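You operate a simulated robot arm through the tools that you are given. There is no shell and no other tool. Be economical: measure what you need, move in short steps, check, and stop when the job is done.

You run a simulated two-armed robot. Do the job below in one go: nothing can be reset, and whatever is moved stays where it is left.

## Task
Shelve the brushes and seals cartons in the tall black cabinet.
Fine: brushes on the upper shelf, seals on the middle shelf; shut the cabinet again. Set down upright: what you pick out.

Only the result counts: the job must be done as asked and must still hold three seconds after the hand-in. Knocking over, shifting, dropping, spilling or breaking anything else fails it. A push-on lid holds only when it is set on centred and level and pressed home; a screw cap is set on level and turned clockwise until tight.

## Robot
Two 7-joint arms with two-finger parallel grippers on one trunk, on a base that drives. Base frame: it is fixed to the floor where the robot stands at the start and does not move with it; the origin is under the middle of the robot, x ahead of it, y to its left, z up. Readings come in m, rad, newtons and seconds.
The left shoulder is at the start at [0.08, 0.131, 0.947], the right one opposite. With the tool pointing down near the work surface each hand reaches from about 0.38 to 0.84 m from the robot's upright axis, wherever it stands, measured 20 degrees to its own side. Places, roughly: middle shelf of the tall black cabinet [1.1, 0.3, 0.8]; right door of the tall black cabinet [1.1, -0.1, 0.9]; upper shelf of the tall black cabinet [1.1, 0.3, 1.1]. Payload 1.57 kg a hand.
The tool frame of a hand sits at the grasp point between the pads (the TCP): z along the fingers, y along the line on which they close. The tips reach 0.03 m beyond it. The gripper opens to 0.11 m. The fingers are 0.024 m wide and 0.012 m thick; the gripper's body (0.048 by 0.112 m) begins 0.078 m behind the TCP.
Orientation is told as [roll, pitch, yaw] about the base's x, y, z axes, in that order, counted from this pose: with the fingers straight down and closing along the base's y, the tool's x points along the base's -x, its y along +y and its z along -z.

## Interface
- The arms move only by the tool servo_tool. It takes "left_steps", "right_steps" or both (then of equal length, played together; a hand with none holds still); each is a list of rows, each a list of 3 entries, a list of its own where there are three numbers: the turn, a rotation vector about the tool's x, y, z in rad, then the shift along the tool's x, y, z in m, then the closure in counts, from 0 (fully open) to 255 (shut). In form: [[[ax, ay, az], [x, y, z], grip], ...]. A call has 1 to 10 rows; each row is the pose to reach, as a shift and turn from the pose commanded when the call began, along the tool's axes at that moment. Rows are played at 5 a second. More than 0.05 m and 0.15 rad between two rows, or a gripper value outside its range, and nothing of the call is played. A pose out of reach is approached as far as the arm can. The call stops where the force on the tool passes 40 N (or 10 N more than at its start, if that is more) or the arm is blocked; 0.2 s more then pass. Each finger travels about 0.108 m/s and halts on what it meets, pressing with about 21 N; the grip force reading is that of the motor and also rises with nothing between the fingers. The clock runs only during rows and for 0.2 s after the last one: add rows that repeat a pose to give the fingers time. It gives the time, the measured TCP pose, the force on the tool (base axes), the opening and the grip force at its end, in the units of the frame above (readings bear some noise), with the torque about the TCP (base axes, N m) and any sound that the robot's microphone picked up.
- Cameras (640 x 400 px; columns grow to the right, rows downward): "scene" is now at [-0.0672, -0.0629, 1.4524]; the picture's right is [-0.70, -0.71, 0.00], its down [-0.22, 0.22, -0.95] and it looks along [0.68, -0.67, -0.31] (base axes); focal length 214 px, centre (320, 200). "left" rides on the left gripper at [0.07, -0.016, -0.141] in its tool frame; the picture's right is [0.23, 0.97, 0.00], its down [-0.86, 0.20, -0.48] and it looks along [-0.47, 0.11, 0.88] (tool axes); focal length 222 px, centre (320, 200). "right" rides on the right gripper at [0.07, 0.016, -0.141] in its tool frame; the picture's right is [-0.23, 0.97, 0.00], its down [-0.86, -0.20, -0.48] and it looks along [-0.47, -0.11, 0.88] (tool axes); focal length 222 px, centre (320, 200). There is no depth. A picture from a camera that has moved, and an enlarged one, comes with that camera's place and axes in the base frame and with its lens. The place of the scene camera against the robot may be out by one fixed shift of up to 0.012 m in any direction.
- capture(camera): a new picture of that camera. It takes no simulated time.
- base_move(legs): drives the robot by 1 to 6 legs, each [ahead, left, turn to the left] in m, m and rad, along the robot's own axes; the way and the turn of a leg run together, so that a leg with both is an arc; at most 1.5 m and 3.142 rad a leg. The arms and the cameras ride along, it lands a little off, and it stops where it bumps. It gives what a move gives.
- aim_head(pan, tilt): turns the head with the scene camera to pan (to the left, within 1.902 rad either way) and tilt (down, from -0.506 to 1.204), counted from straight ahead of the robot. It gives what a move gives.
- zoom(camera, box): a new picture of the part [left, top, right, bottom] of that camera's present view, enlarged. It takes no simulated time.
- sign_off(): hands the job in; it is judged then, once.

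Work in short steps. Places have to be worked out from the pictures, the camera data and where the tool is seen: move nearer, look again, correct. Check each grasp and each placing, and mend what went wrong. You have 120 turns and 92 pictures in all, those below and enlarged ones among them. Open the grippers and draw the arms clear of the work before you hand the job in, unless the task says otherwise; then end with one line.

The tools are called after ">>>" as a command line: name --argument value ..., lists and objects as JSON in quotes. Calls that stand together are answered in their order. servo_tool: Moves the arms, as the interface text tells. Its arguments: {"type":"object","properties":{"left_steps":{"type":"array","items":{"type":"array"}},"right_steps":{"type":"array","items":{"type":"array"}}},"required":[]} The other tools are called the same way: base_move (legs) drives the base; aim_head (pan, tilt) turns the head that bears the scene camera; capture (camera) takes a picture; zoom (camera, box) takes an enlarged picture of a part of a camera's view; sign_off () hands the job in.

At the start:

```text
clock: 0.0
left_tcp_pos: [0.4328, -0.0216, 1.358]
left_orientation: [-0.001, -0.002, -0.001]
left_force: [-1.2, 0.4, -0.5]
left_wrist_torque: [0.0, -0.01, 0.03]
left_gripper_width: 0.1102
left_grip_force: 0.1
right_tcp_pos: [0.3517, -0.3718, 1.3808]
right_orientation: [-0.001, 0.001, -0.001]
right_force: [0.7, -0.6, 0.6]
right_wrist_torque: [0.01, 0.0, -0.03]
right_gripper_width: 0.1099
right_grip_force: 0.0
robot x, y, heading: [0.0035, -0.0041, -0.0]
head pan, tilt: [-0.778, 0.319]
```

scene: 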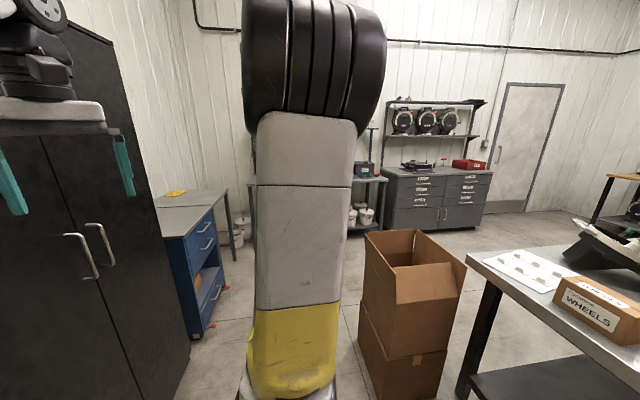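
right: 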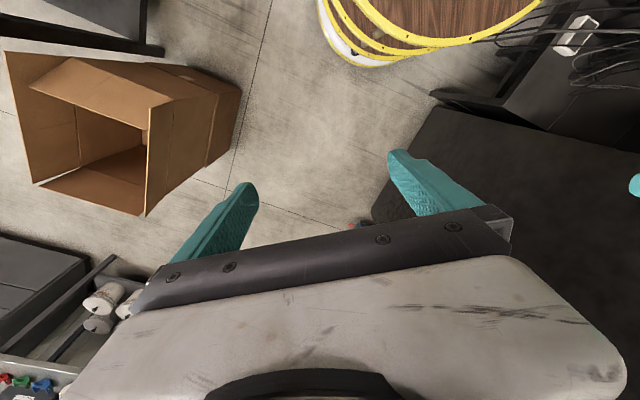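
left: 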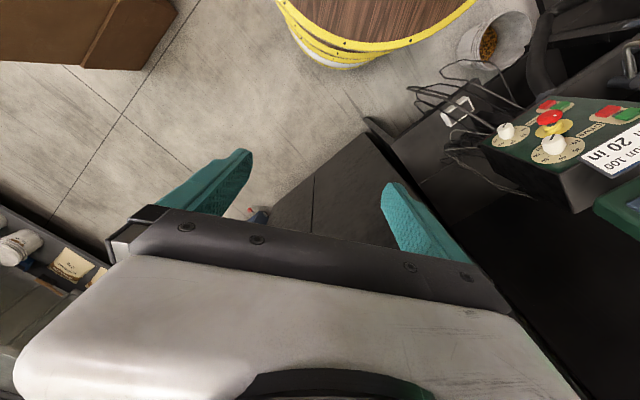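

The opening view shows the cabinet at left and a table with cartons at right. I'll turn the head to the right to look for the cartons.

>>> aim_head --pan -1.7 --tilt 0.45

>>> capture --camera "scene"

>>> aim_head --pan 0.1 --tilt 0.3

>>> capture --camera "scene"

>>> aim_head --pan 1.5 --tilt 0.4

>>> capture --camera "scene"

```text
clock: 1.2
left_tcp_pos: [0.4319, -0.0218, 1.3578]
left_orientation: [0.0, 0.001, 0.0]
left_force: [-0.9, -1.4, 0.6]
left_wrist_torque: [-0.01, -0.03, -0.03]
left_gripper_width: 0.11
left_grip_force: 0.0
right_tcp_pos: [0.3523, -0.3717, 1.3812]
right_orientation: [-0.002, -0.001, 0.001]
right_force: [0.4, 1.4, -0.9]
right_wrist_torque: [-0.02, 0.04, -0.02]
right_gripper_width: 0.1101
right_grip_force: 0.1
robot x, y, heading: [0.0005, 0.0024, -0.004]
head pan, tilt: [-1.7, 0.45]
```

```text
88 pictures are left
camera scene: at [-0.1455, -0.0886, 1.4403], right [-0.99, 0.13, 0.0], down [0.06, 0.43, -0.9], along [-0.12, -0.89, -0.44], focal length 214 px, centre (320, 200)
```

scene: 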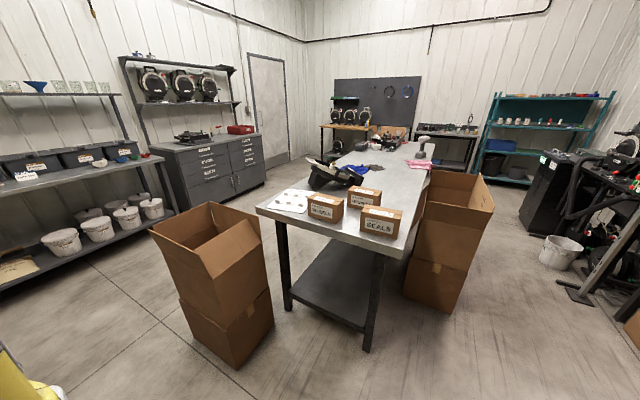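

```text
clock: 3.0
left_tcp_pos: [0.434, -0.022, 1.3572]
left_orientation: [0.0, -0.001, 0.0]
left_force: [-0.8, 0.1, -0.6]
left_wrist_torque: [-0.04, 0.02, 0.0]
left_gripper_width: 0.1102
left_grip_force: 0.0
right_tcp_pos: [0.3521, -0.3714, 1.3818]
right_orientation: [-0.002, 0.001, -0.001]
right_force: [1.0, -0.4, -0.3]
right_wrist_torque: [0.0, 0.0, 0.02]
right_gripper_width: 0.11
right_grip_force: 0.0
robot x, y, heading: [-0.0008, 0.0011, 0.006]
head pan, tilt: [0.099, 0.3]
```

```text
87 pictures are left
camera scene: at [-0.0408, 0.0118, 1.4542], right [0.1, -1.0, 0.0], down [-0.29, -0.03, -0.96], along [0.95, 0.09, -0.3], focal length 214 px, centre (320, 200)
```

scene: 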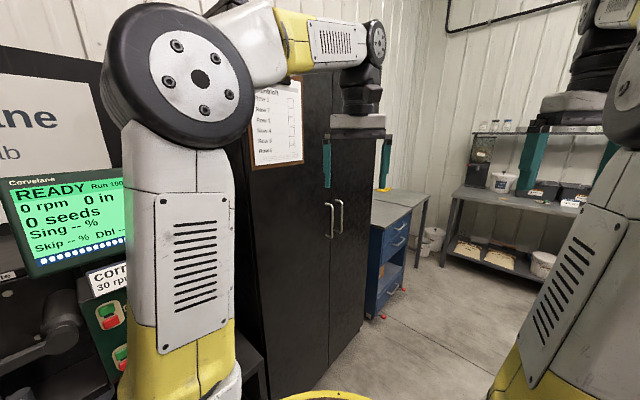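

```text
clock: 4.5
left_tcp_pos: [0.4319, -0.0215, 1.3592]
left_orientation: [0.001, 0.0, 0.001]
left_force: [0.8, 0.6, 0.6]
left_wrist_torque: [0.0, -0.04, -0.01]
left_gripper_width: 0.1099
left_grip_force: 0.1
right_tcp_pos: [0.3521, -0.3724, 1.3809]
right_orientation: [-0.001, 0.0, 0.0]
right_force: [0.2, 0.8, -1.0]
right_wrist_torque: [-0.02, 0.0, 0.03]
right_gripper_width: 0.11
right_grip_force: 0.0
robot x, y, heading: [0.001, 0.0018, 0.005]
head pan, tilt: [1.499, 0.4]
```

```text
86 pictures are left
camera scene: at [-0.127, 0.0949, 1.445], right [1.0, -0.07, 0.0], down [-0.03, -0.39, -0.92], along [0.07, 0.92, -0.39], focal length 214 px, centre (320, 200)
```

scene: 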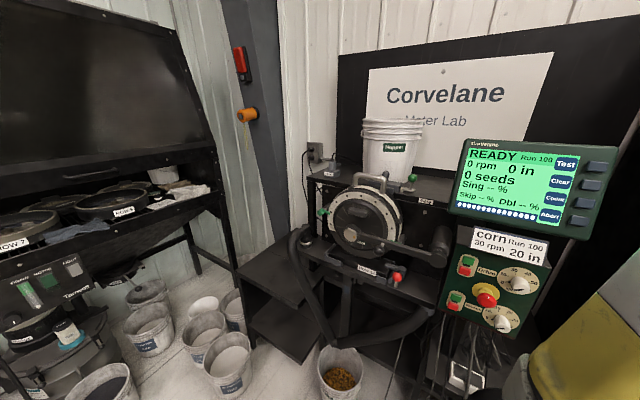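

Three cartons sit on the table behind right; the cabinet is ahead. I'll zoom on both.

>>> aim_head --pan 0.0 --tilt 0.35

>>> zoom --camera "scene" --box '[200, 50, 480, 400]'

>>> aim_head --pan -1.9 --tilt 0.55

>>> zoom --camera "scene" --box '[180, 80, 440, 242]'

```text
clock: 6.1
left_tcp_pos: [0.432, -0.0216, 1.3584]
left_orientation: [0.0, -0.001, 0.001]
left_force: [0.3, 0.5, -0.8]
left_wrist_torque: [-0.05, 0.01, -0.05]
left_gripper_width: 0.1098
left_grip_force: 0.0
right_tcp_pos: [0.3509, -0.3725, 1.382]
right_orientation: [0.0, 0.0, 0.0]
right_force: [0.2, 0.1, -0.1]
right_wrist_torque: [-0.01, 0.02, -0.01]
right_gripper_width: 0.1098
right_grip_force: 0.0
robot x, y, heading: [-0.0011, 0.0001, 0.001]
head pan, tilt: [0.0, 0.351]
```

```text
1.14 times, centred on (340, 225) of scene
camera zoom: at [-0.0406, 0.0026, 1.4495], right [0.0, -1.0, 0.0], down [-0.34, 0.0, -0.94], along [0.94, 0.0, -0.34], focal length 245 px, centre (297, 171)
```

zoom: 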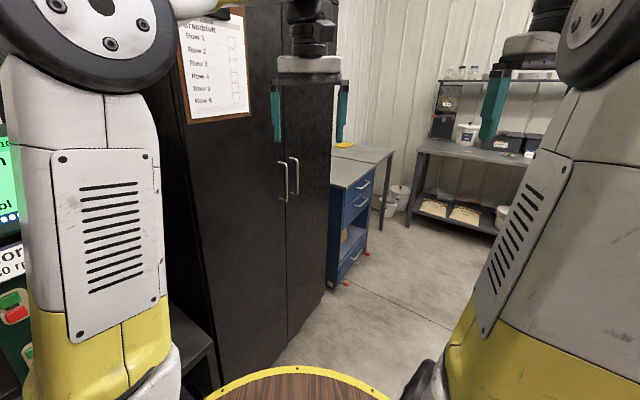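

```text
clock: 8.0
left_tcp_pos: [0.4327, -0.0216, 1.3583]
left_orientation: [0.001, 0.0, 0.0]
left_force: [0.4, 0.7, 0.6]
left_wrist_torque: [0.03, -0.01, 0.0]
left_gripper_width: 0.11
left_grip_force: 0.0
right_tcp_pos: [0.3517, -0.3708, 1.3812]
right_orientation: [-0.002, 0.002, -0.002]
right_force: [-1.0, -1.2, 0.1]
right_wrist_torque: [-0.04, -0.03, 0.03]
right_gripper_width: 0.11
right_grip_force: 0.1
robot x, y, heading: [-0.0057, 0.0007, 0.001]
head pan, tilt: [-1.901, 0.55]
```

```text
2.46 times, centred on (310, 161) of scene
camera zoom: at [-0.1627, -0.0825, 1.4313], right [-0.95, 0.32, 0.0], down [0.17, 0.49, -0.85], along [-0.28, -0.81, -0.52], focal length 528 px, centre (345, 296)
```

zoom: 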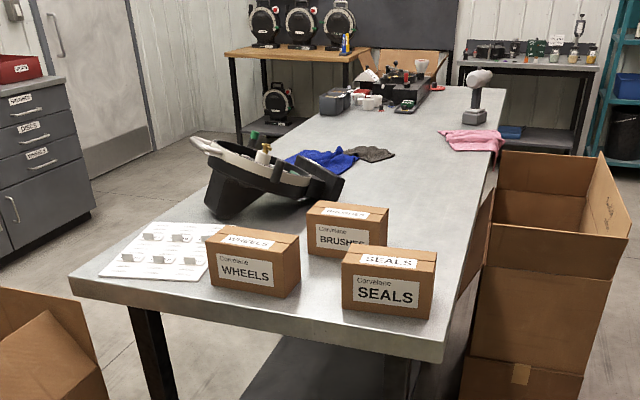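

The cabinet's doors seem to face diagonally (about 45° towards me), seam near (1.05, 0.03). I'll drive to stand in front of it and face it.

>>> base_move --legs '[[0.28, -0.42, 0.0], [0, 0, 0.785]]'

>>> aim_head --pan 0.0 --tilt 0.35

>>> capture --camera "scene"

```text
clock: 13.1
left_tcp_pos: [0.6063, -0.1331, 1.3582]
left_orientation: [-0.001, -0.001, 0.787]
left_force: [-0.1, 0.4, -0.9]
left_wrist_torque: [-0.03, 0.0, 0.02]
left_gripper_width: 0.1097
left_grip_force: 0.0
right_tcp_pos: [0.7972, -0.4376, 1.381]
right_orientation: [0.001, -0.001, 0.786]
right_force: [-0.2, 0.3, -0.6]
right_wrist_torque: [-0.01, 0.03, -0.01]
right_gripper_width: 0.11
right_grip_force: 0.1
robot x, y, heading: [0.282, -0.4234, 0.786]
head pan, tilt: [-1.901, 0.55]
```

```text
clock: 14.9
left_tcp_pos: [0.6057, -0.1324, 1.3591]
left_orientation: [-0.001, 0.001, 0.788]
left_force: [0.3, 0.2, -0.3]
left_wrist_torque: [0.01, -0.01, 0.0]
left_gripper_width: 0.1096
left_grip_force: 0.1
right_tcp_pos: [0.7973, -0.4372, 1.3815]
right_orientation: [-0.001, -0.002, 0.787]
right_force: [-0.1, -0.2, 0.7]
right_wrist_torque: [0.0, 0.01, 0.0]
right_gripper_width: 0.11
right_grip_force: 0.1
robot x, y, heading: [0.2858, -0.4276, 0.788]
head pan, tilt: [0.0, 0.351]
```

```text
83 pictures are left
camera scene: at [0.2586, -0.455, 1.4495], right [0.71, -0.71, 0.0], down [-0.24, -0.24, -0.94], along [0.66, 0.67, -0.34], focal length 214 px, centre (320, 200)
```

scene: 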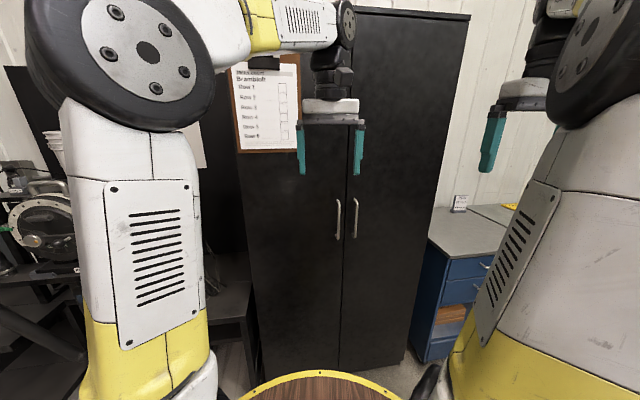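

Cabinet geometry works out: front plane inward normal ≈ heading 0.916 rad, seam at about (0.98, 0.09). I'll square up and centre on the seam.

>>> base_move --legs '[[0, 0, 0.129], [0, -0.22, 0]]'

>>> capture --camera "scene"

>>> capture --camera "right"

```text
clock: 17.2
left_tcp_pos: [0.7379, -0.2255, 1.358]
left_orientation: [0.0, 0.001, 0.919]
left_force: [0.3, -0.6, -0.4]
left_wrist_torque: [0.01, -0.02, 0.02]
left_gripper_width: 0.1102
left_grip_force: 0.0
right_tcp_pos: [0.9666, -0.5016, 1.3811]
right_orientation: [0.002, -0.001, 0.919]
right_force: [0.2, 0.1, -0.4]
right_wrist_torque: [-0.01, -0.03, 0.0]
right_gripper_width: 0.1102
right_grip_force: 0.0
robot x, y, heading: [0.4605, -0.5567, 0.922]
head pan, tilt: [0.0, 0.351]
```

```text
82 pictures are left
camera scene: at [0.4353, -0.5906, 1.4495], right [0.79, -0.61, 0.0], down [-0.21, -0.27, -0.94], along [0.57, 0.75, -0.34], focal length 214 px, centre (320, 200)
```

scene: 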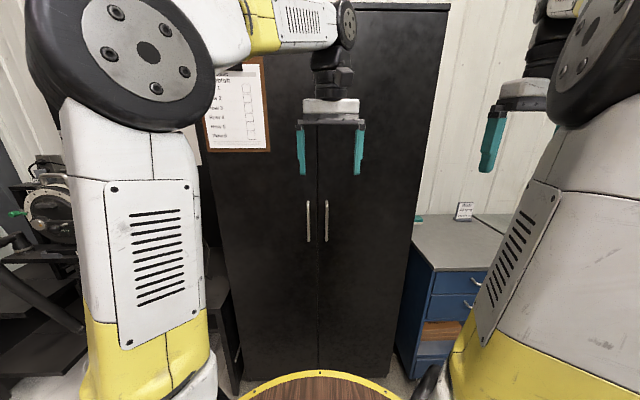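

```text
81 pictures are left
camera right: at [0.9118, -0.5473, 1.5227], right [-0.64, 0.77, 0.0], down [0.68, 0.56, 0.48], along [0.37, 0.3, -0.88], focal length 222 px, centre (320, 200)
```

right: 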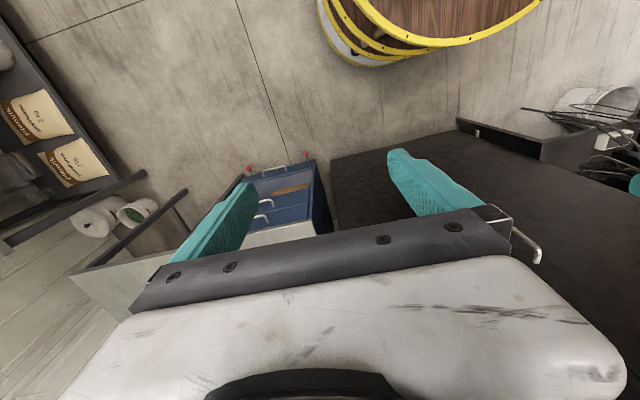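

Now square to the cabinet. I'll bring the right hand to a forward-pointing pose to approach the handles and to refine their position.

>>> servo_tool --right_steps '[[[0, -0.15, 0], [-0.012, 0.012, 0.023], 0], [[0, -0.3, 0], [-0.024, 0.024, 0.046], 0], [[0, -0.45, 0], [-0.036, 0.036, 0.069], 0], [[0, -0.6, 0], [-0.048, 0.048, 0.092], 0], [[0, -0.75, 0], [-0.06, 0.06, 0.115], 0], [[0, -0.9, 0], [-0.072, 0.072, 0.138], 0], [[0, -1.05, 0], [-0.084, 0.084, 0.161], 0], [[0, -1.2, 0], [-0.096, 0.096, 0.184], 0], [[0, -1.35, 0], [-0.108, 0.108, 0.207], 0], [[0, -1.5, 0], [-0.12, 0.12, 0.23], 0]]'

>>> capture --camera "right"

>>> capture --camera "scene"

```text
clock: 19.4
left_tcp_pos: [0.7381, -0.2237, 1.3573]
left_orientation: [0.001, 0.002, 0.917]
left_force: [-0.7, 1.8, -0.4]
left_wrist_torque: [-0.16, -0.05, -0.04]
left_gripper_width: 0.11
left_grip_force: 0.0
right_tcp_pos: [1.0279, -0.3115, 1.1919]
right_orientation: [-0.03, -1.5, 0.947]
right_force: [-0.6, 0.2, -0.2]
right_wrist_torque: [0.0, -0.02, -0.08]
right_gripper_width: 0.1099
right_grip_force: 0.1
right hand out of reach, approached as far as the arm can: row 8, 9, 10
robot x, y, heading: [0.4568, -0.5574, 0.916]
head pan, tilt: [0.0, 0.351]
```

```text
80 pictures are left
camera right: at [0.9271, -0.4164, 1.1335], right [-0.76, 0.6, 0.22], down [-0.1, -0.45, 0.89], along [0.64, 0.66, 0.4], focal length 222 px, centre (320, 200)
```

right: 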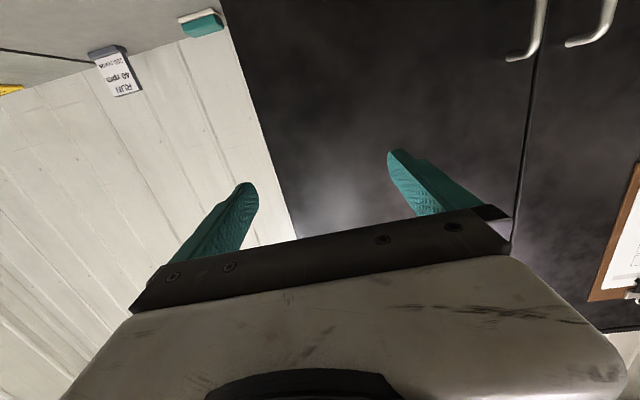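

```text
79 pictures are left
camera scene: at [0.4351, -0.589, 1.4495], right [0.79, -0.61, 0.0], down [-0.21, -0.27, -0.94], along [0.57, 0.74, -0.34], focal length 214 px, centre (320, 200)
```

scene: 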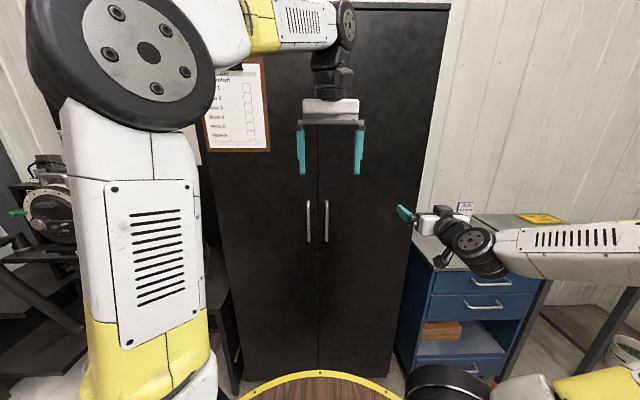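

Triangulating: right handle bar ≈ (0.926, 0.011), z 0.98–1.15; door plane about 0.78 m ahead of me. I'll move the right hand in front of it, half-closed.

>>> servo_tool --right_steps '[[[0, -0.01, 0], [0.018, 0.04, 0.011], 40], [[0, -0.02, 0], [0.037, 0.079, 0.022], 80], [[0, -0.03, 0], [0.055, 0.118, 0.033], 120], [[0, -0.04, 0], [0.074, 0.158, 0.045], 120], [[0, -0.05, 0], [0.092, 0.197, 0.056], 120], [[0, -0.06, 0], [0.111, 0.237, 0.068], 120], [[0, -0.07, 0], [0.13, 0.277, 0.075], 120], [[0, -0.07, 0], [0.13, 0.277, 0.075], 120]]'

>>> capture --camera "right"

>>> zoom --camera "scene" --box '[240, 160, 400, 260]'

```text
clock: 21.2
left_tcp_pos: [0.7381, -0.2261, 1.3583]
left_orientation: [0.0, 0.001, 0.917]
left_force: [0.5, -0.2, -0.5]
left_wrist_torque: [0.0, 0.0, 0.01]
left_gripper_width: 0.1098
left_grip_force: 0.0
right_tcp_pos: [0.8935, -0.1276, 1.06]
right_orientation: [0.297, -1.568, 0.62]
right_force: [0.0, -0.3, -0.1]
right_wrist_torque: [-0.01, 0.0, -0.01]
right_gripper_width: 0.058
right_grip_force: 0.0
right hand out of reach, approached as far as the arm can: row 1, 2, 3, 4, 5, 6, 7, 8
robot x, y, heading: [0.4587, -0.5596, 0.92]
head pan, tilt: [0.0, 0.351]
```

```text
78 pictures are left
camera right: at [0.7941, -0.2303, 0.9906], right [-0.77, 0.59, 0.23], down [-0.13, -0.5, 0.86], along [0.62, 0.63, 0.46], focal length 222 px, centre (320, 200)
```

right: 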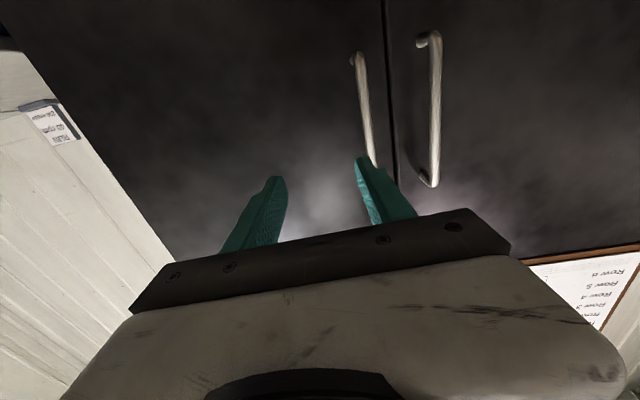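

```text
4.00 times, centred on (320, 210) of scene
camera zoom: at [0.4355, -0.5906, 1.4495], right [0.79, -0.61, 0.0], down [-0.21, -0.27, -0.94], along [0.57, 0.75, -0.34], focal length 858 px, centre (320, 160)
```

zoom: 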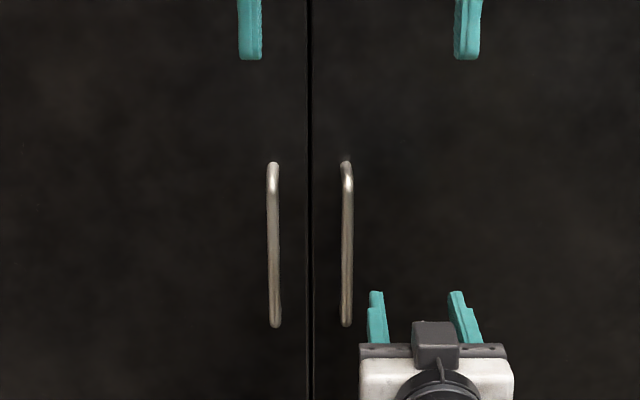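

Gripper is 0.055 m right of the handle bar. Shift left, then check before going forward.

>>> servo_tool --right_steps '[[[0, 0, 0], [0, 0.03, 0], 120], [[0, 0, 0], [0, 0.057, 0.02], 120], [[0, 0, 0], [0, 0.057, 0.04], 120]]'

>>> zoom --camera "scene" --box '[240, 160, 400, 260]'

```text
clock: 22.0
left_tcp_pos: [0.7384, -0.2255, 1.3585]
left_orientation: [0.001, 0.0, 0.919]
left_force: [0.1, 0.0, -0.1]
left_wrist_torque: [0.03, 0.02, -0.02]
left_gripper_width: 0.11
left_grip_force: 0.1
right_tcp_pos: [0.9115, -0.1051, 1.0647]
right_orientation: [0.083, -1.568, 0.837]
right_force: [0.5, 0.6, 0.0]
right_wrist_torque: [-0.02, -0.01, -0.03]
right_gripper_width: 0.0581
right_grip_force: 0.0
right hand out of reach, approached as far as the arm can: row 1, 2, 3
robot x, y, heading: [0.4562, -0.5579, 0.92]
head pan, tilt: [0.0, 0.351]
```

```text
4.00 times, centred on (320, 210) of scene
camera zoom: at [0.4354, -0.5907, 1.4495], right [0.79, -0.61, 0.0], down [-0.21, -0.27, -0.94], along [0.57, 0.75, -0.34], focal length 858 px, centre (320, 160)
```

zoom: 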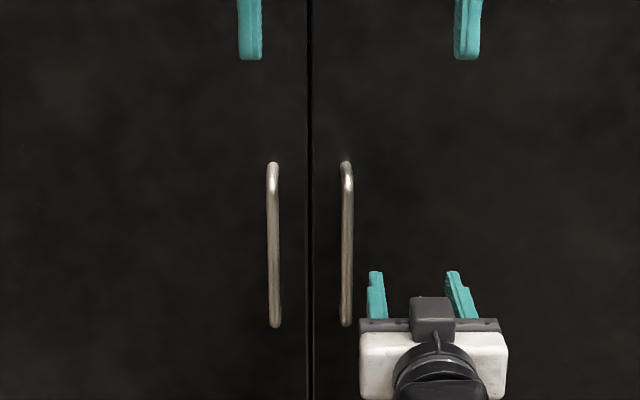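

The arm doesn't reach further left in this posture, so I'll shift the base left 0.06 m instead.

>>> base_move --legs '[[0, 0.06, 0]]'

>>> zoom --camera "scene" --box '[240, 160, 400, 260]'

>>> capture --camera "right"

```text
clock: 22.9
left_tcp_pos: [0.6909, -0.1892, 1.3581]
left_orientation: [-0.001, -0.001, 0.919]
left_force: [0.6, 0.4, 0.4]
left_wrist_torque: [0.0, 0.03, 0.0]
left_gripper_width: 0.1102
left_grip_force: 0.1
right_tcp_pos: [0.863, -0.0692, 1.0645]
right_orientation: [0.177, -1.57, 0.745]
right_force: [0.4, -0.3, 0.1]
right_wrist_torque: [0.01, -0.02, -0.01]
right_gripper_width: 0.0581
right_grip_force: 0.0
robot x, y, heading: [0.411, -0.5213, 0.92]
head pan, tilt: [0.0, 0.351]
```

```text
4.00 times, centred on (320, 210) of scene
camera zoom: at [0.3882, -0.5545, 1.4495], right [0.79, -0.61, 0.0], down [-0.21, -0.27, -0.94], along [0.57, 0.75, -0.34], focal length 858 px, centre (320, 160)
```

zoom: 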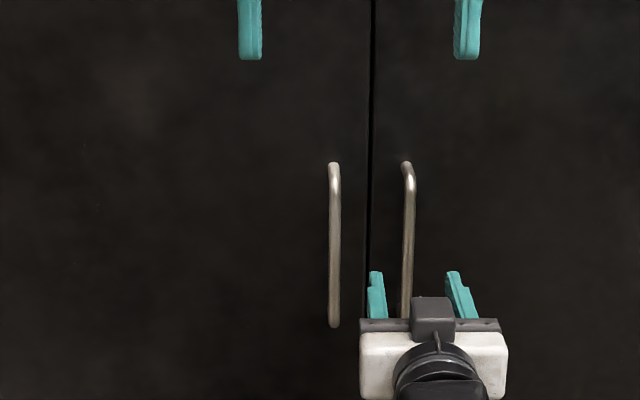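

```text
74 pictures are left
camera right: at [0.7654, -0.1712, 0.995], right [-0.77, 0.59, 0.23], down [-0.13, -0.5, 0.86], along [0.62, 0.63, 0.46], focal length 222 px, centre (320, 200)
```

right: 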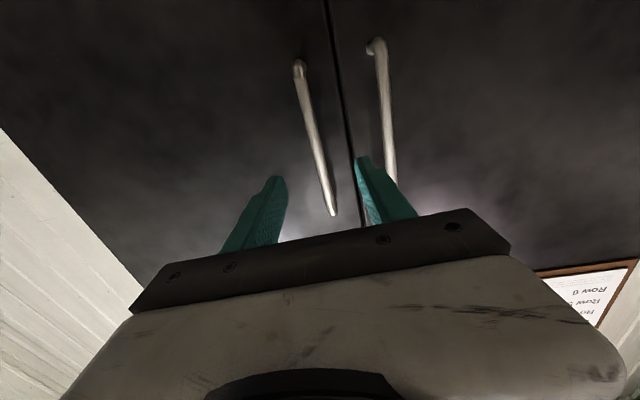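

The bar is centred between the fingers, ~0.10 m ahead. Advance 0.09 m and close.

>>> servo_tool --right_steps '[[[0, 0, 0], [0, 0, 0.03], 120], [[0, 0, 0], [0, 0, 0.06], 120], [[0, 0, 0], [0, 0, 0.09], 120], [[0, 0, 0], [0, 0, 0.09], 190], [[0, 0, 0], [0, 0, 0.09], 255], [[0, 0, 0], [0, 0, 0.09], 255]]'

>>> capture --camera "right"

```text
clock: 24.2
left_tcp_pos: [0.6882, -0.1865, 1.3583]
left_orientation: [-0.001, 0.0, 0.921]
left_force: [0.6, 0.8, 0.0]
left_wrist_torque: [-0.04, -0.02, 0.02]
left_gripper_width: 0.1102
left_grip_force: 0.0
right_tcp_pos: [0.9136, -0.0053, 1.0646]
right_orientation: [0.184, -1.567, 0.774]
right_force: [-13.9, 13.2, -1.2]
right_wrist_torque: [-0.03, -0.04, 0.12]
right_gripper_width: 0.0117
right_grip_force: 21.2
right hand out of reach, approached as far as the arm can: row 1, 2, 3, 4, 5, 6
robot x, y, heading: [0.411, -0.5177, 0.924]
head pan, tilt: [0.0, 0.351]
stopped in row 6 (right hand): the force on the tool passed its limit at 42 N (the readings are from after the stop); the commanded pose is now the measured one
```

```text
73 pictures are left
camera right: at [0.8195, -0.1113, 0.9957], right [-0.8, 0.56, 0.23], down [-0.11, -0.5, 0.86], along [0.6, 0.66, 0.46], focal length 222 px, centre (320, 200)
```

right: 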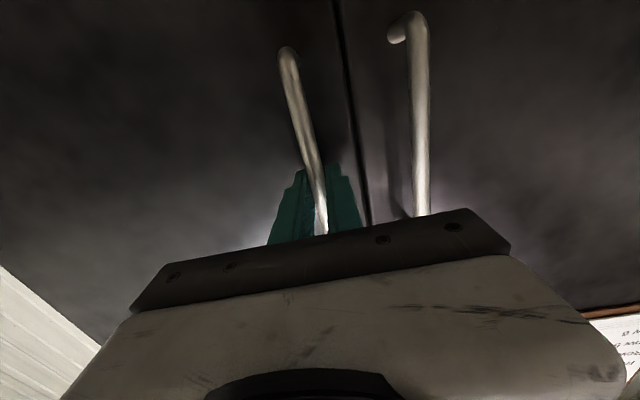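

Handle gripped (0.012 m opening, 21 N). I'll pull the door open first by backing the base along the door's chord.

>>> base_move --legs '[[-0.06, -0.013, 0], [-0.06, -0.024, 0]]'

>>> capture --camera "right"

>>> capture --camera "scene"

```text
clock: 25.3
left_tcp_pos: [0.6644, -0.2409, 1.3586]
left_orientation: [-0.001, 0.0, 0.923]
left_force: [0.3, 0.0, 0.2]
left_wrist_torque: [0.02, 0.02, -0.03]
left_gripper_width: 0.1101
left_grip_force: 0.0
right_tcp_pos: [0.8894, -0.0582, 1.0651]
right_orientation: [0.092, -1.569, 0.868]
right_force: [0.6, -0.2, 2.0]
right_wrist_torque: [-0.38, 0.12, 0.0]
right_gripper_width: 0.0119
right_grip_force: 29.7
robot x, y, heading: [0.3844, -0.5738, 0.92]
head pan, tilt: [0.0, 0.351]
stopped in leg 1: the robot was blocked; the commanded pose is now the measured one
```

```text
72 pictures are left
camera right: at [0.795, -0.1645, 0.9956], right [-0.8, 0.56, 0.23], down [-0.11, -0.5, 0.86], along [0.59, 0.66, 0.46], focal length 222 px, centre (320, 200)
```

right: 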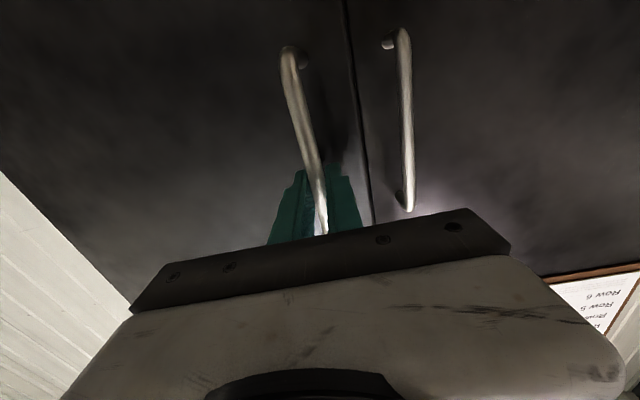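

```text
71 pictures are left
camera scene: at [0.363, -0.6068, 1.4495], right [0.8, -0.6, 0.0], down [-0.21, -0.27, -0.94], along [0.57, 0.75, -0.34], focal length 214 px, centre (320, 200)
```

scene: 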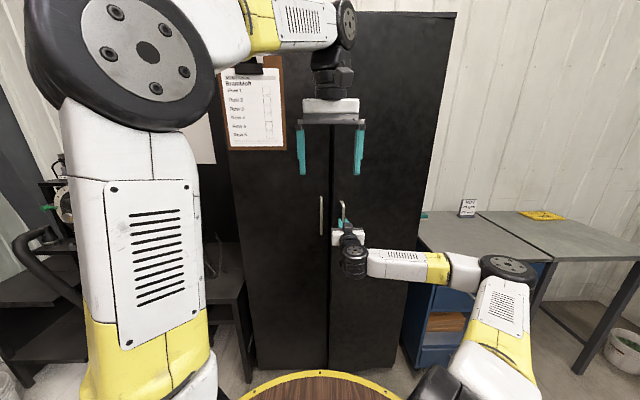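

The door is open ~0.16 rad and the grip holds. Continue pulling with the arm along the arc, rotating the hand partly with the door.

>>> servo_tool --right_steps '[[[-0.04, 0, 0], [0, -0.006, -0.018], 255], [[-0.08, 0, 0], [0, -0.011, -0.035], 255], [[-0.12, 0, 0], [0, -0.018, -0.052], 255], [[-0.16, 0, 0], [0, -0.025, -0.068], 255], [[-0.2, 0, 0], [0, -0.034, -0.084], 255], [[-0.24, 0, 0], [0, -0.043, -0.099], 255]]'

```text
clock: 26.7
left_tcp_pos: [0.664, -0.2404, 1.3596]
left_orientation: [0.001, 0.001, 0.923]
left_force: [-0.4, 0.0, 0.4]
left_wrist_torque: [-0.04, 0.0, 0.03]
left_gripper_width: 0.1102
left_grip_force: 0.2
right_tcp_pos: [0.8678, -0.1639, 1.0641]
right_orientation: [0.472, -1.568, 0.725]
right_force: [9.4, -1.7, -1.7]
right_wrist_torque: [-0.55, -0.07, -0.13]
right_gripper_width: 0.0119
right_grip_force: 29.0
robot x, y, heading: [0.3821, -0.5745, 0.923]
head pan, tilt: [0.0, 0.351]
```

Door at ~0.46 rad. Continue to about 0.96 rad.

>>> servo_tool --right_steps '[[[-0.05, 0, 0], [0, -0.006, -0.017], 255], [[-0.1, 0, 0], [0, -0.013, -0.034], 255], [[-0.15, 0, 0], [0, -0.021, -0.05], 255], [[-0.2, 0, 0], [0, -0.03, -0.066], 255], [[-0.25, 0, 0], [0, -0.039, -0.081], 255], [[-0.3, 0, 0], [0, -0.049, -0.096], 255], [[-0.35, 0, 0], [0, -0.06, -0.11], 255], [[-0.4, 0, 0], [0, -0.072, -0.1246], 255], [[-0.45, 0, 0], [0, -0.084, -0.137], 255], [[-0.5, 0, 0], [0, -0.097, -0.15], 255]]'

>>> capture --camera "scene"

```text
clock: 28.9
left_tcp_pos: [0.6631, -0.2409, 1.3585]
left_orientation: [0.0, -0.001, 0.924]
left_force: [-0.5, 0.2, 0.2]
left_wrist_torque: [0.01, -0.01, -0.02]
left_gripper_width: 0.1097
left_grip_force: 0.0
right_tcp_pos: [0.9021, -0.3416, 1.0648]
right_orientation: [0.799, -1.567, 0.905]
right_force: [-21.6, -9.6, -22.7]
right_wrist_torque: [0.02, -0.58, 0.12]
right_gripper_width: 0.0121
right_grip_force: 29.0
right hand out of reach, approached as far as the arm can: row 8
robot x, y, heading: [0.3855, -0.5735, 0.922]
head pan, tilt: [0.0, 0.351]
```

```text
70 pictures are left
camera scene: at [0.3625, -0.6071, 1.4495], right [0.8, -0.6, 0.0], down [-0.21, -0.27, -0.94], along [0.57, 0.75, -0.34], focal length 214 px, centre (320, 200)
```

scene: 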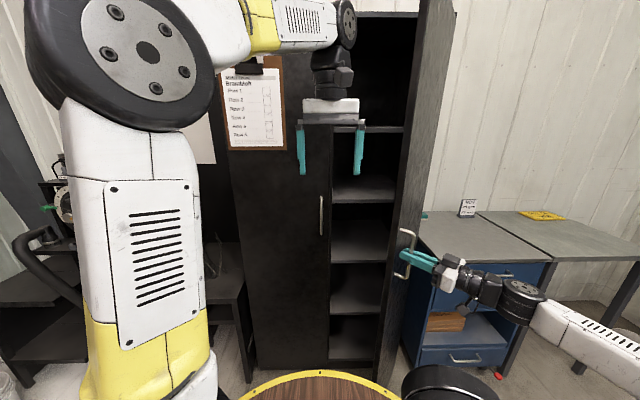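

Shelves are visible; the door is at ~0.97 rad. I'll open it more by turning the base right while still gripping.

>>> base_move --legs '[[0.036, -0.012, -0.22]]'

>>> capture --camera "scene"

```text
clock: 29.7
left_tcp_pos: [0.6764, -0.2452, 1.3592]
left_orientation: [-0.001, 0.001, 0.897]
left_force: [-0.1, -0.4, 0.0]
left_wrist_torque: [0.0, 0.03, 0.0]
left_gripper_width: 0.1097
left_grip_force: 0.1
right_tcp_pos: [0.908, -0.3501, 1.0655]
right_orientation: [1.911, -1.569, -0.222]
right_force: [-2.1, -1.0, 1.1]
right_wrist_torque: [0.1, -0.36, 0.06]
right_gripper_width: 0.0119
right_grip_force: 29.4
robot x, y, heading: [0.3873, -0.5703, 0.89]
head pan, tilt: [0.0, 0.351]
stopped in leg 1: the force on the tool passed its limit at 50 N (the readings are from after the stop); the commanded pose is now the measured one
```

```text
69 pictures are left
camera scene: at [0.3654, -0.6036, 1.4495], right [0.78, -0.63, 0.0], down [-0.21, -0.27, -0.94], along [0.59, 0.73, -0.34], focal length 214 px, centre (320, 200)
```

scene: 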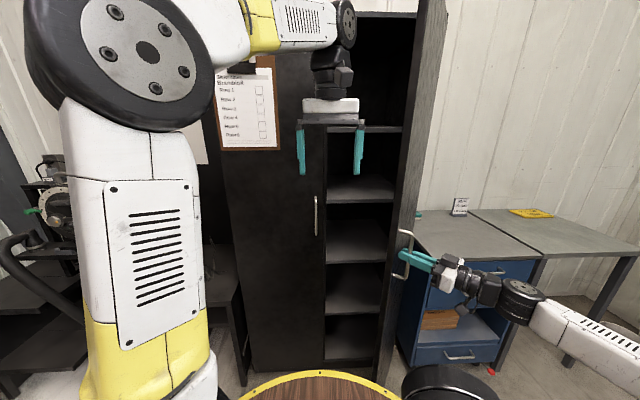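

Strain has been relieved (force now ~2 N). Retry in smaller legs.

>>> base_move --legs '[[0.016, -0.007, -0.1], [0.016, -0.007, -0.1]]'

```text
clock: 30.6
left_tcp_pos: [0.705, -0.2601, 1.359]
left_orientation: [0.0, -0.003, 0.834]
left_force: [0.1, -0.4, 0.5]
left_wrist_torque: [0.01, -0.04, 0.0]
left_gripper_width: 0.1102
left_grip_force: 0.1
right_tcp_pos: [0.9217, -0.3791, 1.0659]
right_orientation: [2.714, -1.568, -1.068]
right_force: [-2.0, -1.8, 1.1]
right_wrist_torque: [0.05, -0.35, 0.06]
right_gripper_width: 0.012
right_grip_force: 29.2
robot x, y, heading: [0.3992, -0.5665, 0.833]
head pan, tilt: [0.0, 0.351]
stopped in leg 1: the force on the tool passed its limit at 47 N (the readings are from after the stop); the commanded pose is now the measured one
```

Door at ~1.08 rad. Push on with the arm along the arc.

>>> servo_tool --right_steps '[[[0, 0, 0], [0, -0.009, -0.015], 255], [[0, 0, 0], [0, -0.019, -0.028], 255], [[0, 0, 0], [0, -0.029, -0.041], 255], [[0, 0, 0], [0, -0.039, -0.053], 255], [[0, 0, 0], [0, -0.05, -0.064], 255]]'

```text
clock: 31.4
left_tcp_pos: [0.7048, -0.2602, 1.3597]
left_orientation: [0.0, -0.002, 0.831]
left_force: [-0.7, -0.3, -0.3]
left_wrist_torque: [-0.01, -0.03, 0.0]
left_gripper_width: 0.1102
left_grip_force: 0.0
right_tcp_pos: [0.9478, -0.4164, 1.0653]
right_orientation: [2.83, -1.569, -1.171]
right_force: [-5.5, -2.3, 4.1]
right_wrist_torque: [-0.14, -0.43, 0.13]
right_gripper_width: 0.0116
right_grip_force: 29.5
robot x, y, heading: [0.4, -0.561, 0.834]
head pan, tilt: [0.0, 0.351]
stopped in row 4 (right hand): the force on the tool passed its limit at 42 N (the readings are from after the stop); the commanded pose is now the measured one
```

Door at ~1.2 rad — enough. Release and back the hand out along its own axis.

>>> servo_tool --right_steps '[[[0, 0, 0], [0, 0, 0], 215], [[0, 0, 0], [0, 0, -0.012], 205], [[0, 0, 0], [0, 0, -0.035], 190], [[0, 0, 0], [0, 0, -0.07], 160], [[0, 0, 0], [0, 0, -0.11], 120], [[0, 0, 0], [0, 0, -0.14], 80]]'

>>> capture --camera "scene"

```text
clock: 32.8
left_tcp_pos: [0.706, -0.2596, 1.3593]
left_orientation: [0.0, -0.001, 0.832]
left_force: [-0.6, 0.0, -0.1]
left_wrist_torque: [-0.03, 0.01, 0.02]
left_gripper_width: 0.1102
left_grip_force: 0.1
right_tcp_pos: [0.961, -0.5541, 1.0644]
right_orientation: [2.24, -1.568, -0.588]
right_force: [0.6, -0.3, 0.1]
right_wrist_torque: [-0.01, -0.02, 0.02]
right_gripper_width: 0.0757
right_grip_force: 0.0
robot x, y, heading: [0.397, -0.5672, 0.832]
head pan, tilt: [0.0, 0.351]
```

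```text
68 pictures are left
camera scene: at [0.3729, -0.5969, 1.4495], right [0.74, -0.67, 0.0], down [-0.23, -0.25, -0.94], along [0.63, 0.69, -0.34], focal length 214 px, centre (320, 200)
```

scene: 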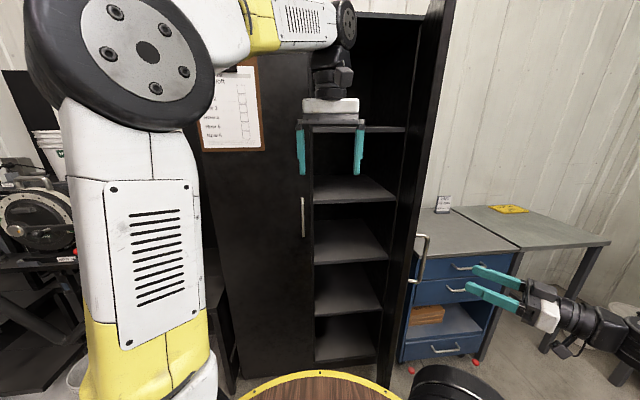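

The door stays open. I'll fold the right hand back to a downward, raised pose before driving to the table.

>>> servo_tool --right_steps '[[[0, 0.15, 0], [-0.025, 0, -0.005], 40], [[0, 0.3, 0], [-0.05, 0, -0.01], 0], [[0, 0.45, 0], [-0.075, 0, -0.015], 0], [[0, 0.6, 0], [-0.1, 0, -0.02], 0], [[0, 0.75, 0], [-0.125, 0, -0.025], 0], [[0, 0.9, 0], [-0.15, 0, -0.03], 0], [[0, 1.05, 0], [-0.175, 0, -0.03], 0], [[0, 1.2, 0], [-0.2, 0, -0.03], 0], [[0, 1.35, 0], [-0.225, 0, -0.03], 0], [[0, 1.5, 0], [-0.25, 0, -0.03], 0]]'

```text
clock: 35.0
left_tcp_pos: [0.7051, -0.2616, 1.3588]
left_orientation: [0.001, -0.001, 0.83]
left_force: [0.4, -1.2, 0.6]
left_wrist_torque: [0.03, -0.02, 0.04]
left_gripper_width: 0.1099
left_grip_force: 0.0
right_tcp_pos: [0.9629, -0.584, 1.3167]
right_orientation: [0.0, -0.069, 1.653]
right_force: [-0.1, -0.3, -0.5]
right_wrist_torque: [0.05, -0.01, -0.01]
right_gripper_width: 0.1103
right_grip_force: 0.0
robot x, y, heading: [0.4, -0.5636, 0.828]
head pan, tilt: [0.0, 0.351]
```

Now drive to a spot before the table end and turn to face it.

>>> base_move --legs '[[-0.2, 0.64, 0], [0, 0, -1.538], [0, 0, -1.538]]'

>>> aim_head --pan 0.0 --tilt 0.6

>>> capture --camera "scene"

```text
clock: 46.2
left_tcp_pos: [-0.5018, -0.6106, 1.3586]
left_orientation: [0.002, 0.0, -2.251]
left_force: [-0.1, -0.8, 1.0]
left_wrist_torque: [0.0, -0.02, 0.0]
left_gripper_width: 0.1098
left_grip_force: 0.0
right_tcp_pos: [-0.7779, -0.3037, 1.317]
right_orientation: [0.003, -0.073, -1.427]
right_force: [1.4, 0.7, -0.2]
right_wrist_torque: [0.0, 0.02, 0.0]
right_gripper_width: 0.1102
right_grip_force: 0.0
robot x, y, heading: [-0.2115, -0.2865, -2.252]
head pan, tilt: [0.0, 0.351]
```

```text
clock: 47.0
left_tcp_pos: [-0.501, -0.6105, 1.3583]
left_orientation: [-0.001, 0.0, -2.251]
left_force: [-0.5, -0.1, 0.6]
left_wrist_torque: [-0.01, -0.03, 0.01]
left_gripper_width: 0.1101
left_grip_force: 0.1
right_tcp_pos: [-0.778, -0.3039, 1.3163]
right_orientation: [0.002, -0.072, -1.429]
right_force: [0.4, -0.1, 0.7]
right_wrist_torque: [0.03, 0.02, -0.01]
right_gripper_width: 0.1099
right_grip_force: 0.0
robot x, y, heading: [-0.2132, -0.2885, -2.247]
head pan, tilt: [0.0, 0.6]
```

```text
67 pictures are left
camera scene: at [-0.1745, -0.2443, 1.4268], right [-0.78, 0.63, 0.0], down [0.35, 0.44, -0.83], along [-0.52, -0.64, -0.56], focal length 214 px, centre (320, 200)
```

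scene: 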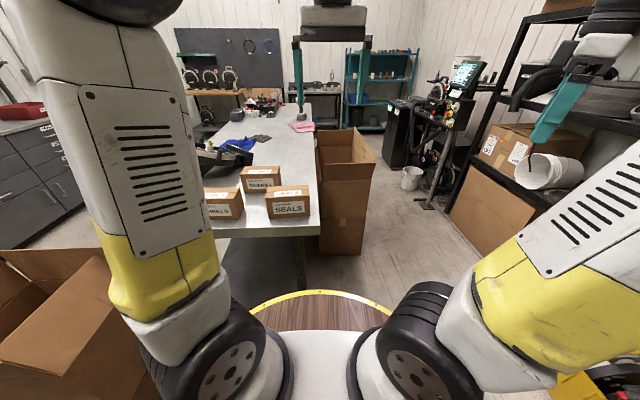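

The cartons are in view, left of my centreline. Zoom for measurement, plus the left wrist view.

>>> zoom --camera "scene" --box '[190, 140, 340, 240]'

>>> capture --camera "left"

```text
4.00 times, centred on (265, 190) of scene
camera zoom: at [-0.1745, -0.2443, 1.4268], right [-0.78, 0.63, 0.0], down [0.35, 0.44, -0.83], along [-0.52, -0.64, -0.56], focal length 858 px, centre (540, 240)
```

zoom: 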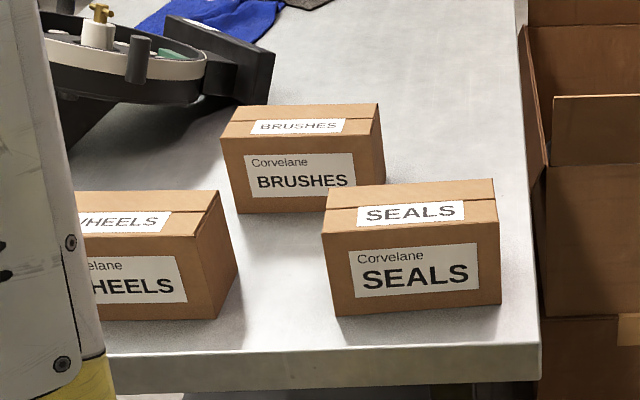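

```text
65 pictures are left
camera left: at [-0.4688, -0.5457, 1.4998], right [0.9, -0.43, 0.0], down [-0.38, -0.79, 0.48], along [-0.21, -0.43, -0.88], focal length 222 px, centre (320, 200)
```

left: 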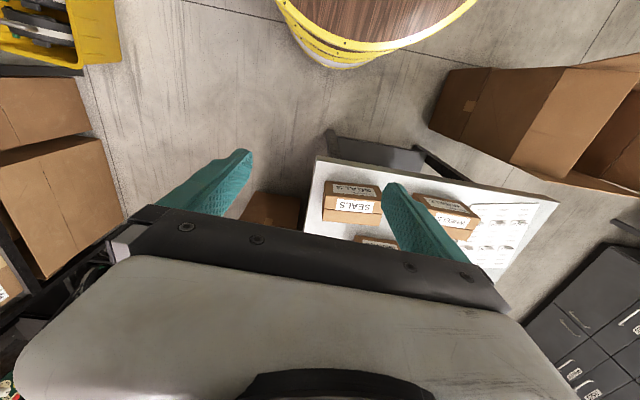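

Zoom on the left wrist camera's view of the cartons to triangulate.

>>> zoom --camera "left" --box '[300, 140, 500, 265]'

```text
3.20 times, centred on (400, 202) of left
camera zoom: at [-0.4688, -0.5457, 1.4998], right [0.9, -0.43, 0.0], down [-0.38, -0.79, 0.48], along [-0.21, -0.43, -0.88], focal length 711 px, centre (64, 192)
```

zoom: 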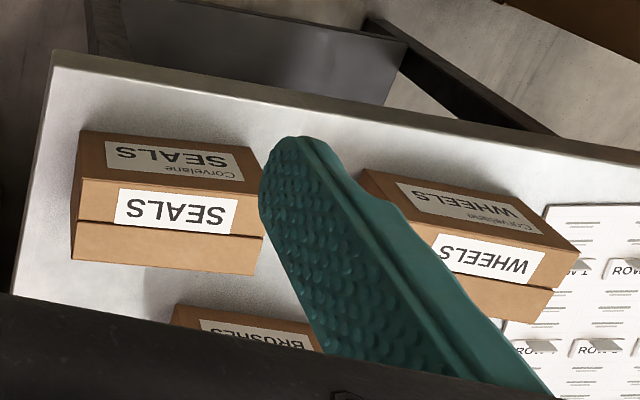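

Triangulation: table top z≈0.888; SEALS centre ≈(−0.523, −0.872), 0.166×0.08×0.097, long axis heading −0.567; BRUSHES centre ≈(−0.524, −1.11). I'll pinch each across its short side with the left hand tilted along the long axis. Reposition the base, then yaw the left hand.

>>> base_move --legs '[[0.089, 0.11, 0], [0, 0, -0.4]]'

>>> servo_tool --left_steps '[[[0, 0, 0.132], [-0.0085, 0.034, 0.019], 0], [[0, 0, 0.264], [-0.017, 0.068, 0.038], 0], [[0, 0, 0.396], [-0.0255, 0.102, 0.056], 0], [[0, 0, 0.528], [-0.034, 0.136, 0.075], 0], [[0, 0, 0.66], [-0.0425, 0.17, 0.094], 0], [[0, 0, 0.792], [-0.051, 0.204, 0.113], 0], [[0, 0, 0.924], [-0.06, 0.238, 0.131], 0], [[0, 0, 1.056], [-0.068, 0.272, 0.15], 0]]'

```text
clock: 49.5
left_tcp_pos: [-0.5744, -0.6091, 1.3581]
left_orientation: [-0.001, 0.0, -2.654]
left_force: [0.3, 0.6, -0.2]
left_wrist_torque: [-0.03, 0.01, -0.01]
left_gripper_width: 0.1101
left_grip_force: 0.0
right_tcp_pos: [-0.7084, -0.2182, 1.317]
right_orientation: [0.002, -0.071, -1.829]
right_force: [0.8, -1.0, -0.7]
right_wrist_torque: [-0.02, 0.03, -0.01]
right_gripper_width: 0.1098
right_grip_force: 0.1
robot x, y, heading: [-0.1813, -0.4264, -2.654]
head pan, tilt: [0.0, 0.6]
```

```text
clock: 51.3
left_tcp_pos: [-0.5091, -0.8824, 1.2068]
left_orientation: [0.0, -0.001, 2.572]
left_force: [-0.6, -0.1, 0.1]
left_wrist_torque: [0.01, 0.01, 0.0]
left_gripper_width: 0.1097
left_grip_force: 0.0
right_tcp_pos: [-0.708, -0.2167, 1.316]
right_orientation: [0.002, -0.07, -1.831]
right_force: [-0.1, -0.3, 0.3]
right_wrist_torque: [-0.03, 0.01, 0.0]
right_gripper_width: 0.11
right_grip_force: 0.0
robot x, y, heading: [-0.183, -0.4272, -2.651]
head pan, tilt: [0.0, 0.6]
```

Exactly on target. Tilt by −0.52 rad about the closing axis while descending to z≈1.08, then look.

>>> servo_tool --left_steps '[[[0, -0.131, 0], [0, 0, 0.03], 0], [[0, -0.262, 0], [0, 0, 0.06], 0], [[0, -0.393, 0], [0, 0, 0.09], 0], [[0, -0.524, 0], [0, 0, 0.12], 0]]'

>>> capture --camera "left"

>>> capture --camera "scene"

```text
clock: 52.3
left_tcp_pos: [-0.5088, -0.8819, 1.0894]
left_orientation: [0.002, -0.527, 2.575]
left_force: [-0.4, 0.5, 0.2]
left_wrist_torque: [-0.03, 0.0, 0.03]
left_gripper_width: 0.11
left_grip_force: 0.0
right_tcp_pos: [-0.709, -0.2174, 1.3166]
right_orientation: [0.002, -0.07, -1.83]
right_force: [0.5, 0.3, 0.2]
right_wrist_torque: [-0.02, -0.01, 0.0]
right_gripper_width: 0.1101
right_grip_force: 0.1
robot x, y, heading: [-0.1802, -0.4234, -2.65]
head pan, tilt: [0.0, 0.6]
```

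```text
63 pictures are left
camera left: at [-0.3879, -0.9381, 1.1755], right [-0.36, -0.93, -0.11], down [-0.53, 0.1, 0.84], along [-0.77, 0.36, -0.52], focal length 222 px, centre (320, 200)
```

left: 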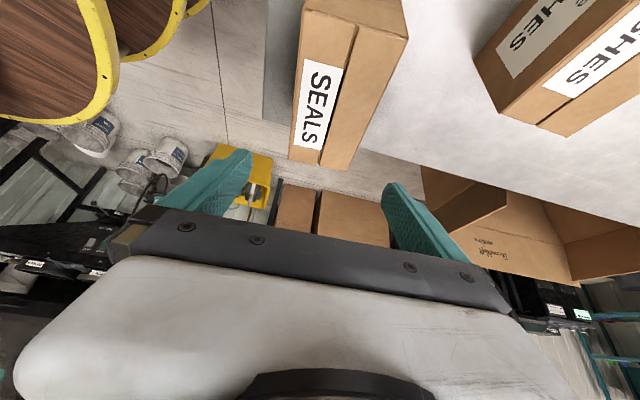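

```text
62 pictures are left
camera scene: at [-0.131, -0.3979, 1.4267], right [-0.47, 0.88, 0.0], down [0.5, 0.27, -0.83], along [-0.73, -0.39, -0.56], focal length 214 px, centre (320, 200)
```

scene: 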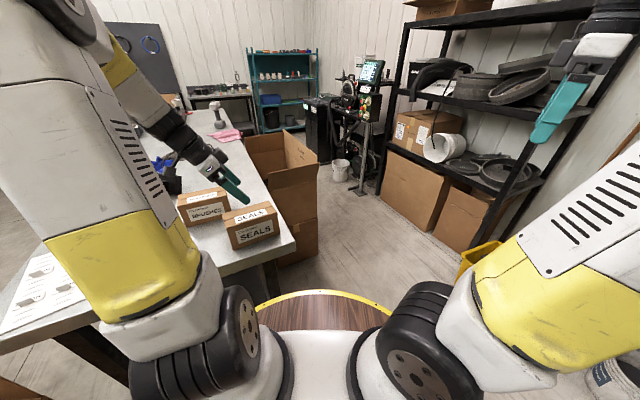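

The carton axis runs centrally between the fingers (≈2 mm off). Descend vertically 0.149 m and close.

>>> servo_tool --left_steps '[[[0, 0, 0], [0.019, 0, 0.032], 0], [[0, 0, 0], [0.038, 0, 0.065], 0], [[0, 0, 0], [0.057, 0, 0.097], 0], [[0, 0, 0], [0.075, 0, 0.129], 0], [[0, 0, 0], [0.075, 0, 0.129], 0], [[0, 0, 0], [0.075, 0, 0.129], 60], [[0, 0, 0], [0.075, 0, 0.129], 110], [[0, 0, 0], [0.075, 0, 0.129], 150], [[0, 0, 0], [0.075, 0, 0.129], 150]]'

>>> capture --camera "left"

```text
clock: 54.3
left_tcp_pos: [-0.5064, -0.882, 0.9398]
left_orientation: [-0.001, -0.525, 2.574]
left_force: [0.1, -2.2, -0.8]
left_wrist_torque: [-0.11, 0.13, 0.13]
left_gripper_width: 0.082
left_grip_force: 21.1
right_tcp_pos: [-0.7088, -0.2187, 1.3163]
right_orientation: [0.002, -0.072, -1.83]
right_force: [-0.7, 0.2, 0.3]
right_wrist_torque: [-0.01, -0.01, 0.02]
right_gripper_width: 0.1099
right_grip_force: 0.1
robot x, y, heading: [-0.1818, -0.4282, -2.655]
head pan, tilt: [0.0, 0.6]
```

```text
61 pictures are left
camera left: at [-0.3857, -0.939, 1.0277], right [-0.36, -0.93, -0.11], down [-0.53, 0.1, 0.84], along [-0.77, 0.36, -0.53], focal length 222 px, centre (320, 200)
```

left: 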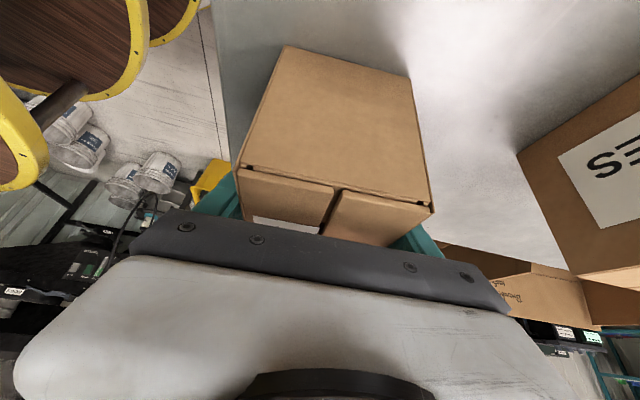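

Gripped at 0.082 m, 21 N. Lift straight up 0.2 m.

>>> servo_tool --left_steps '[[[0, 0, 0], [-0.01, 0, -0.017], 255], [[0, 0, 0], [-0.03, 0, -0.052], 255], [[0, 0, 0], [-0.05, 0, -0.086], 255], [[0, 0, 0], [-0.07, 0, -0.121], 255], [[0, 0, 0], [-0.09, 0, -0.156], 255], [[0, 0, 0], [-0.11, 0, -0.19], 255]]'

>>> capture --camera "left"

```text
clock: 55.7
left_tcp_pos: [-0.507, -0.8794, 1.1592]
left_orientation: [-0.002, -0.523, 2.576]
left_force: [-0.7, -0.1, -4.8]
left_wrist_torque: [-0.04, -0.14, 0.01]
left_gripper_width: 0.0821
left_grip_force: 20.9
right_tcp_pos: [-0.7089, -0.2193, 1.316]
right_orientation: [0.003, -0.071, -1.83]
right_force: [-0.7, -0.1, -0.7]
right_wrist_torque: [0.0, -0.03, -0.01]
right_gripper_width: 0.1098
right_grip_force: 0.1
robot x, y, heading: [-0.1841, -0.4256, -2.656]
head pan, tilt: [0.0, 0.6]
```

```text
60 pictures are left
camera left: at [-0.3855, -0.937, 1.2464], right [-0.36, -0.93, -0.11], down [-0.53, 0.1, 0.84], along [-0.77, 0.36, -0.53], focal length 222 px, centre (320, 200)
```

left: 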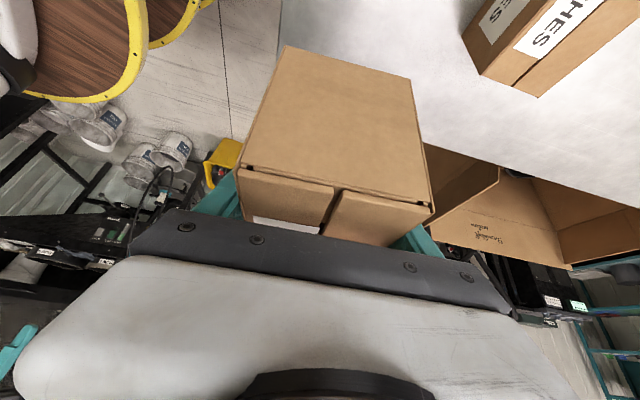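

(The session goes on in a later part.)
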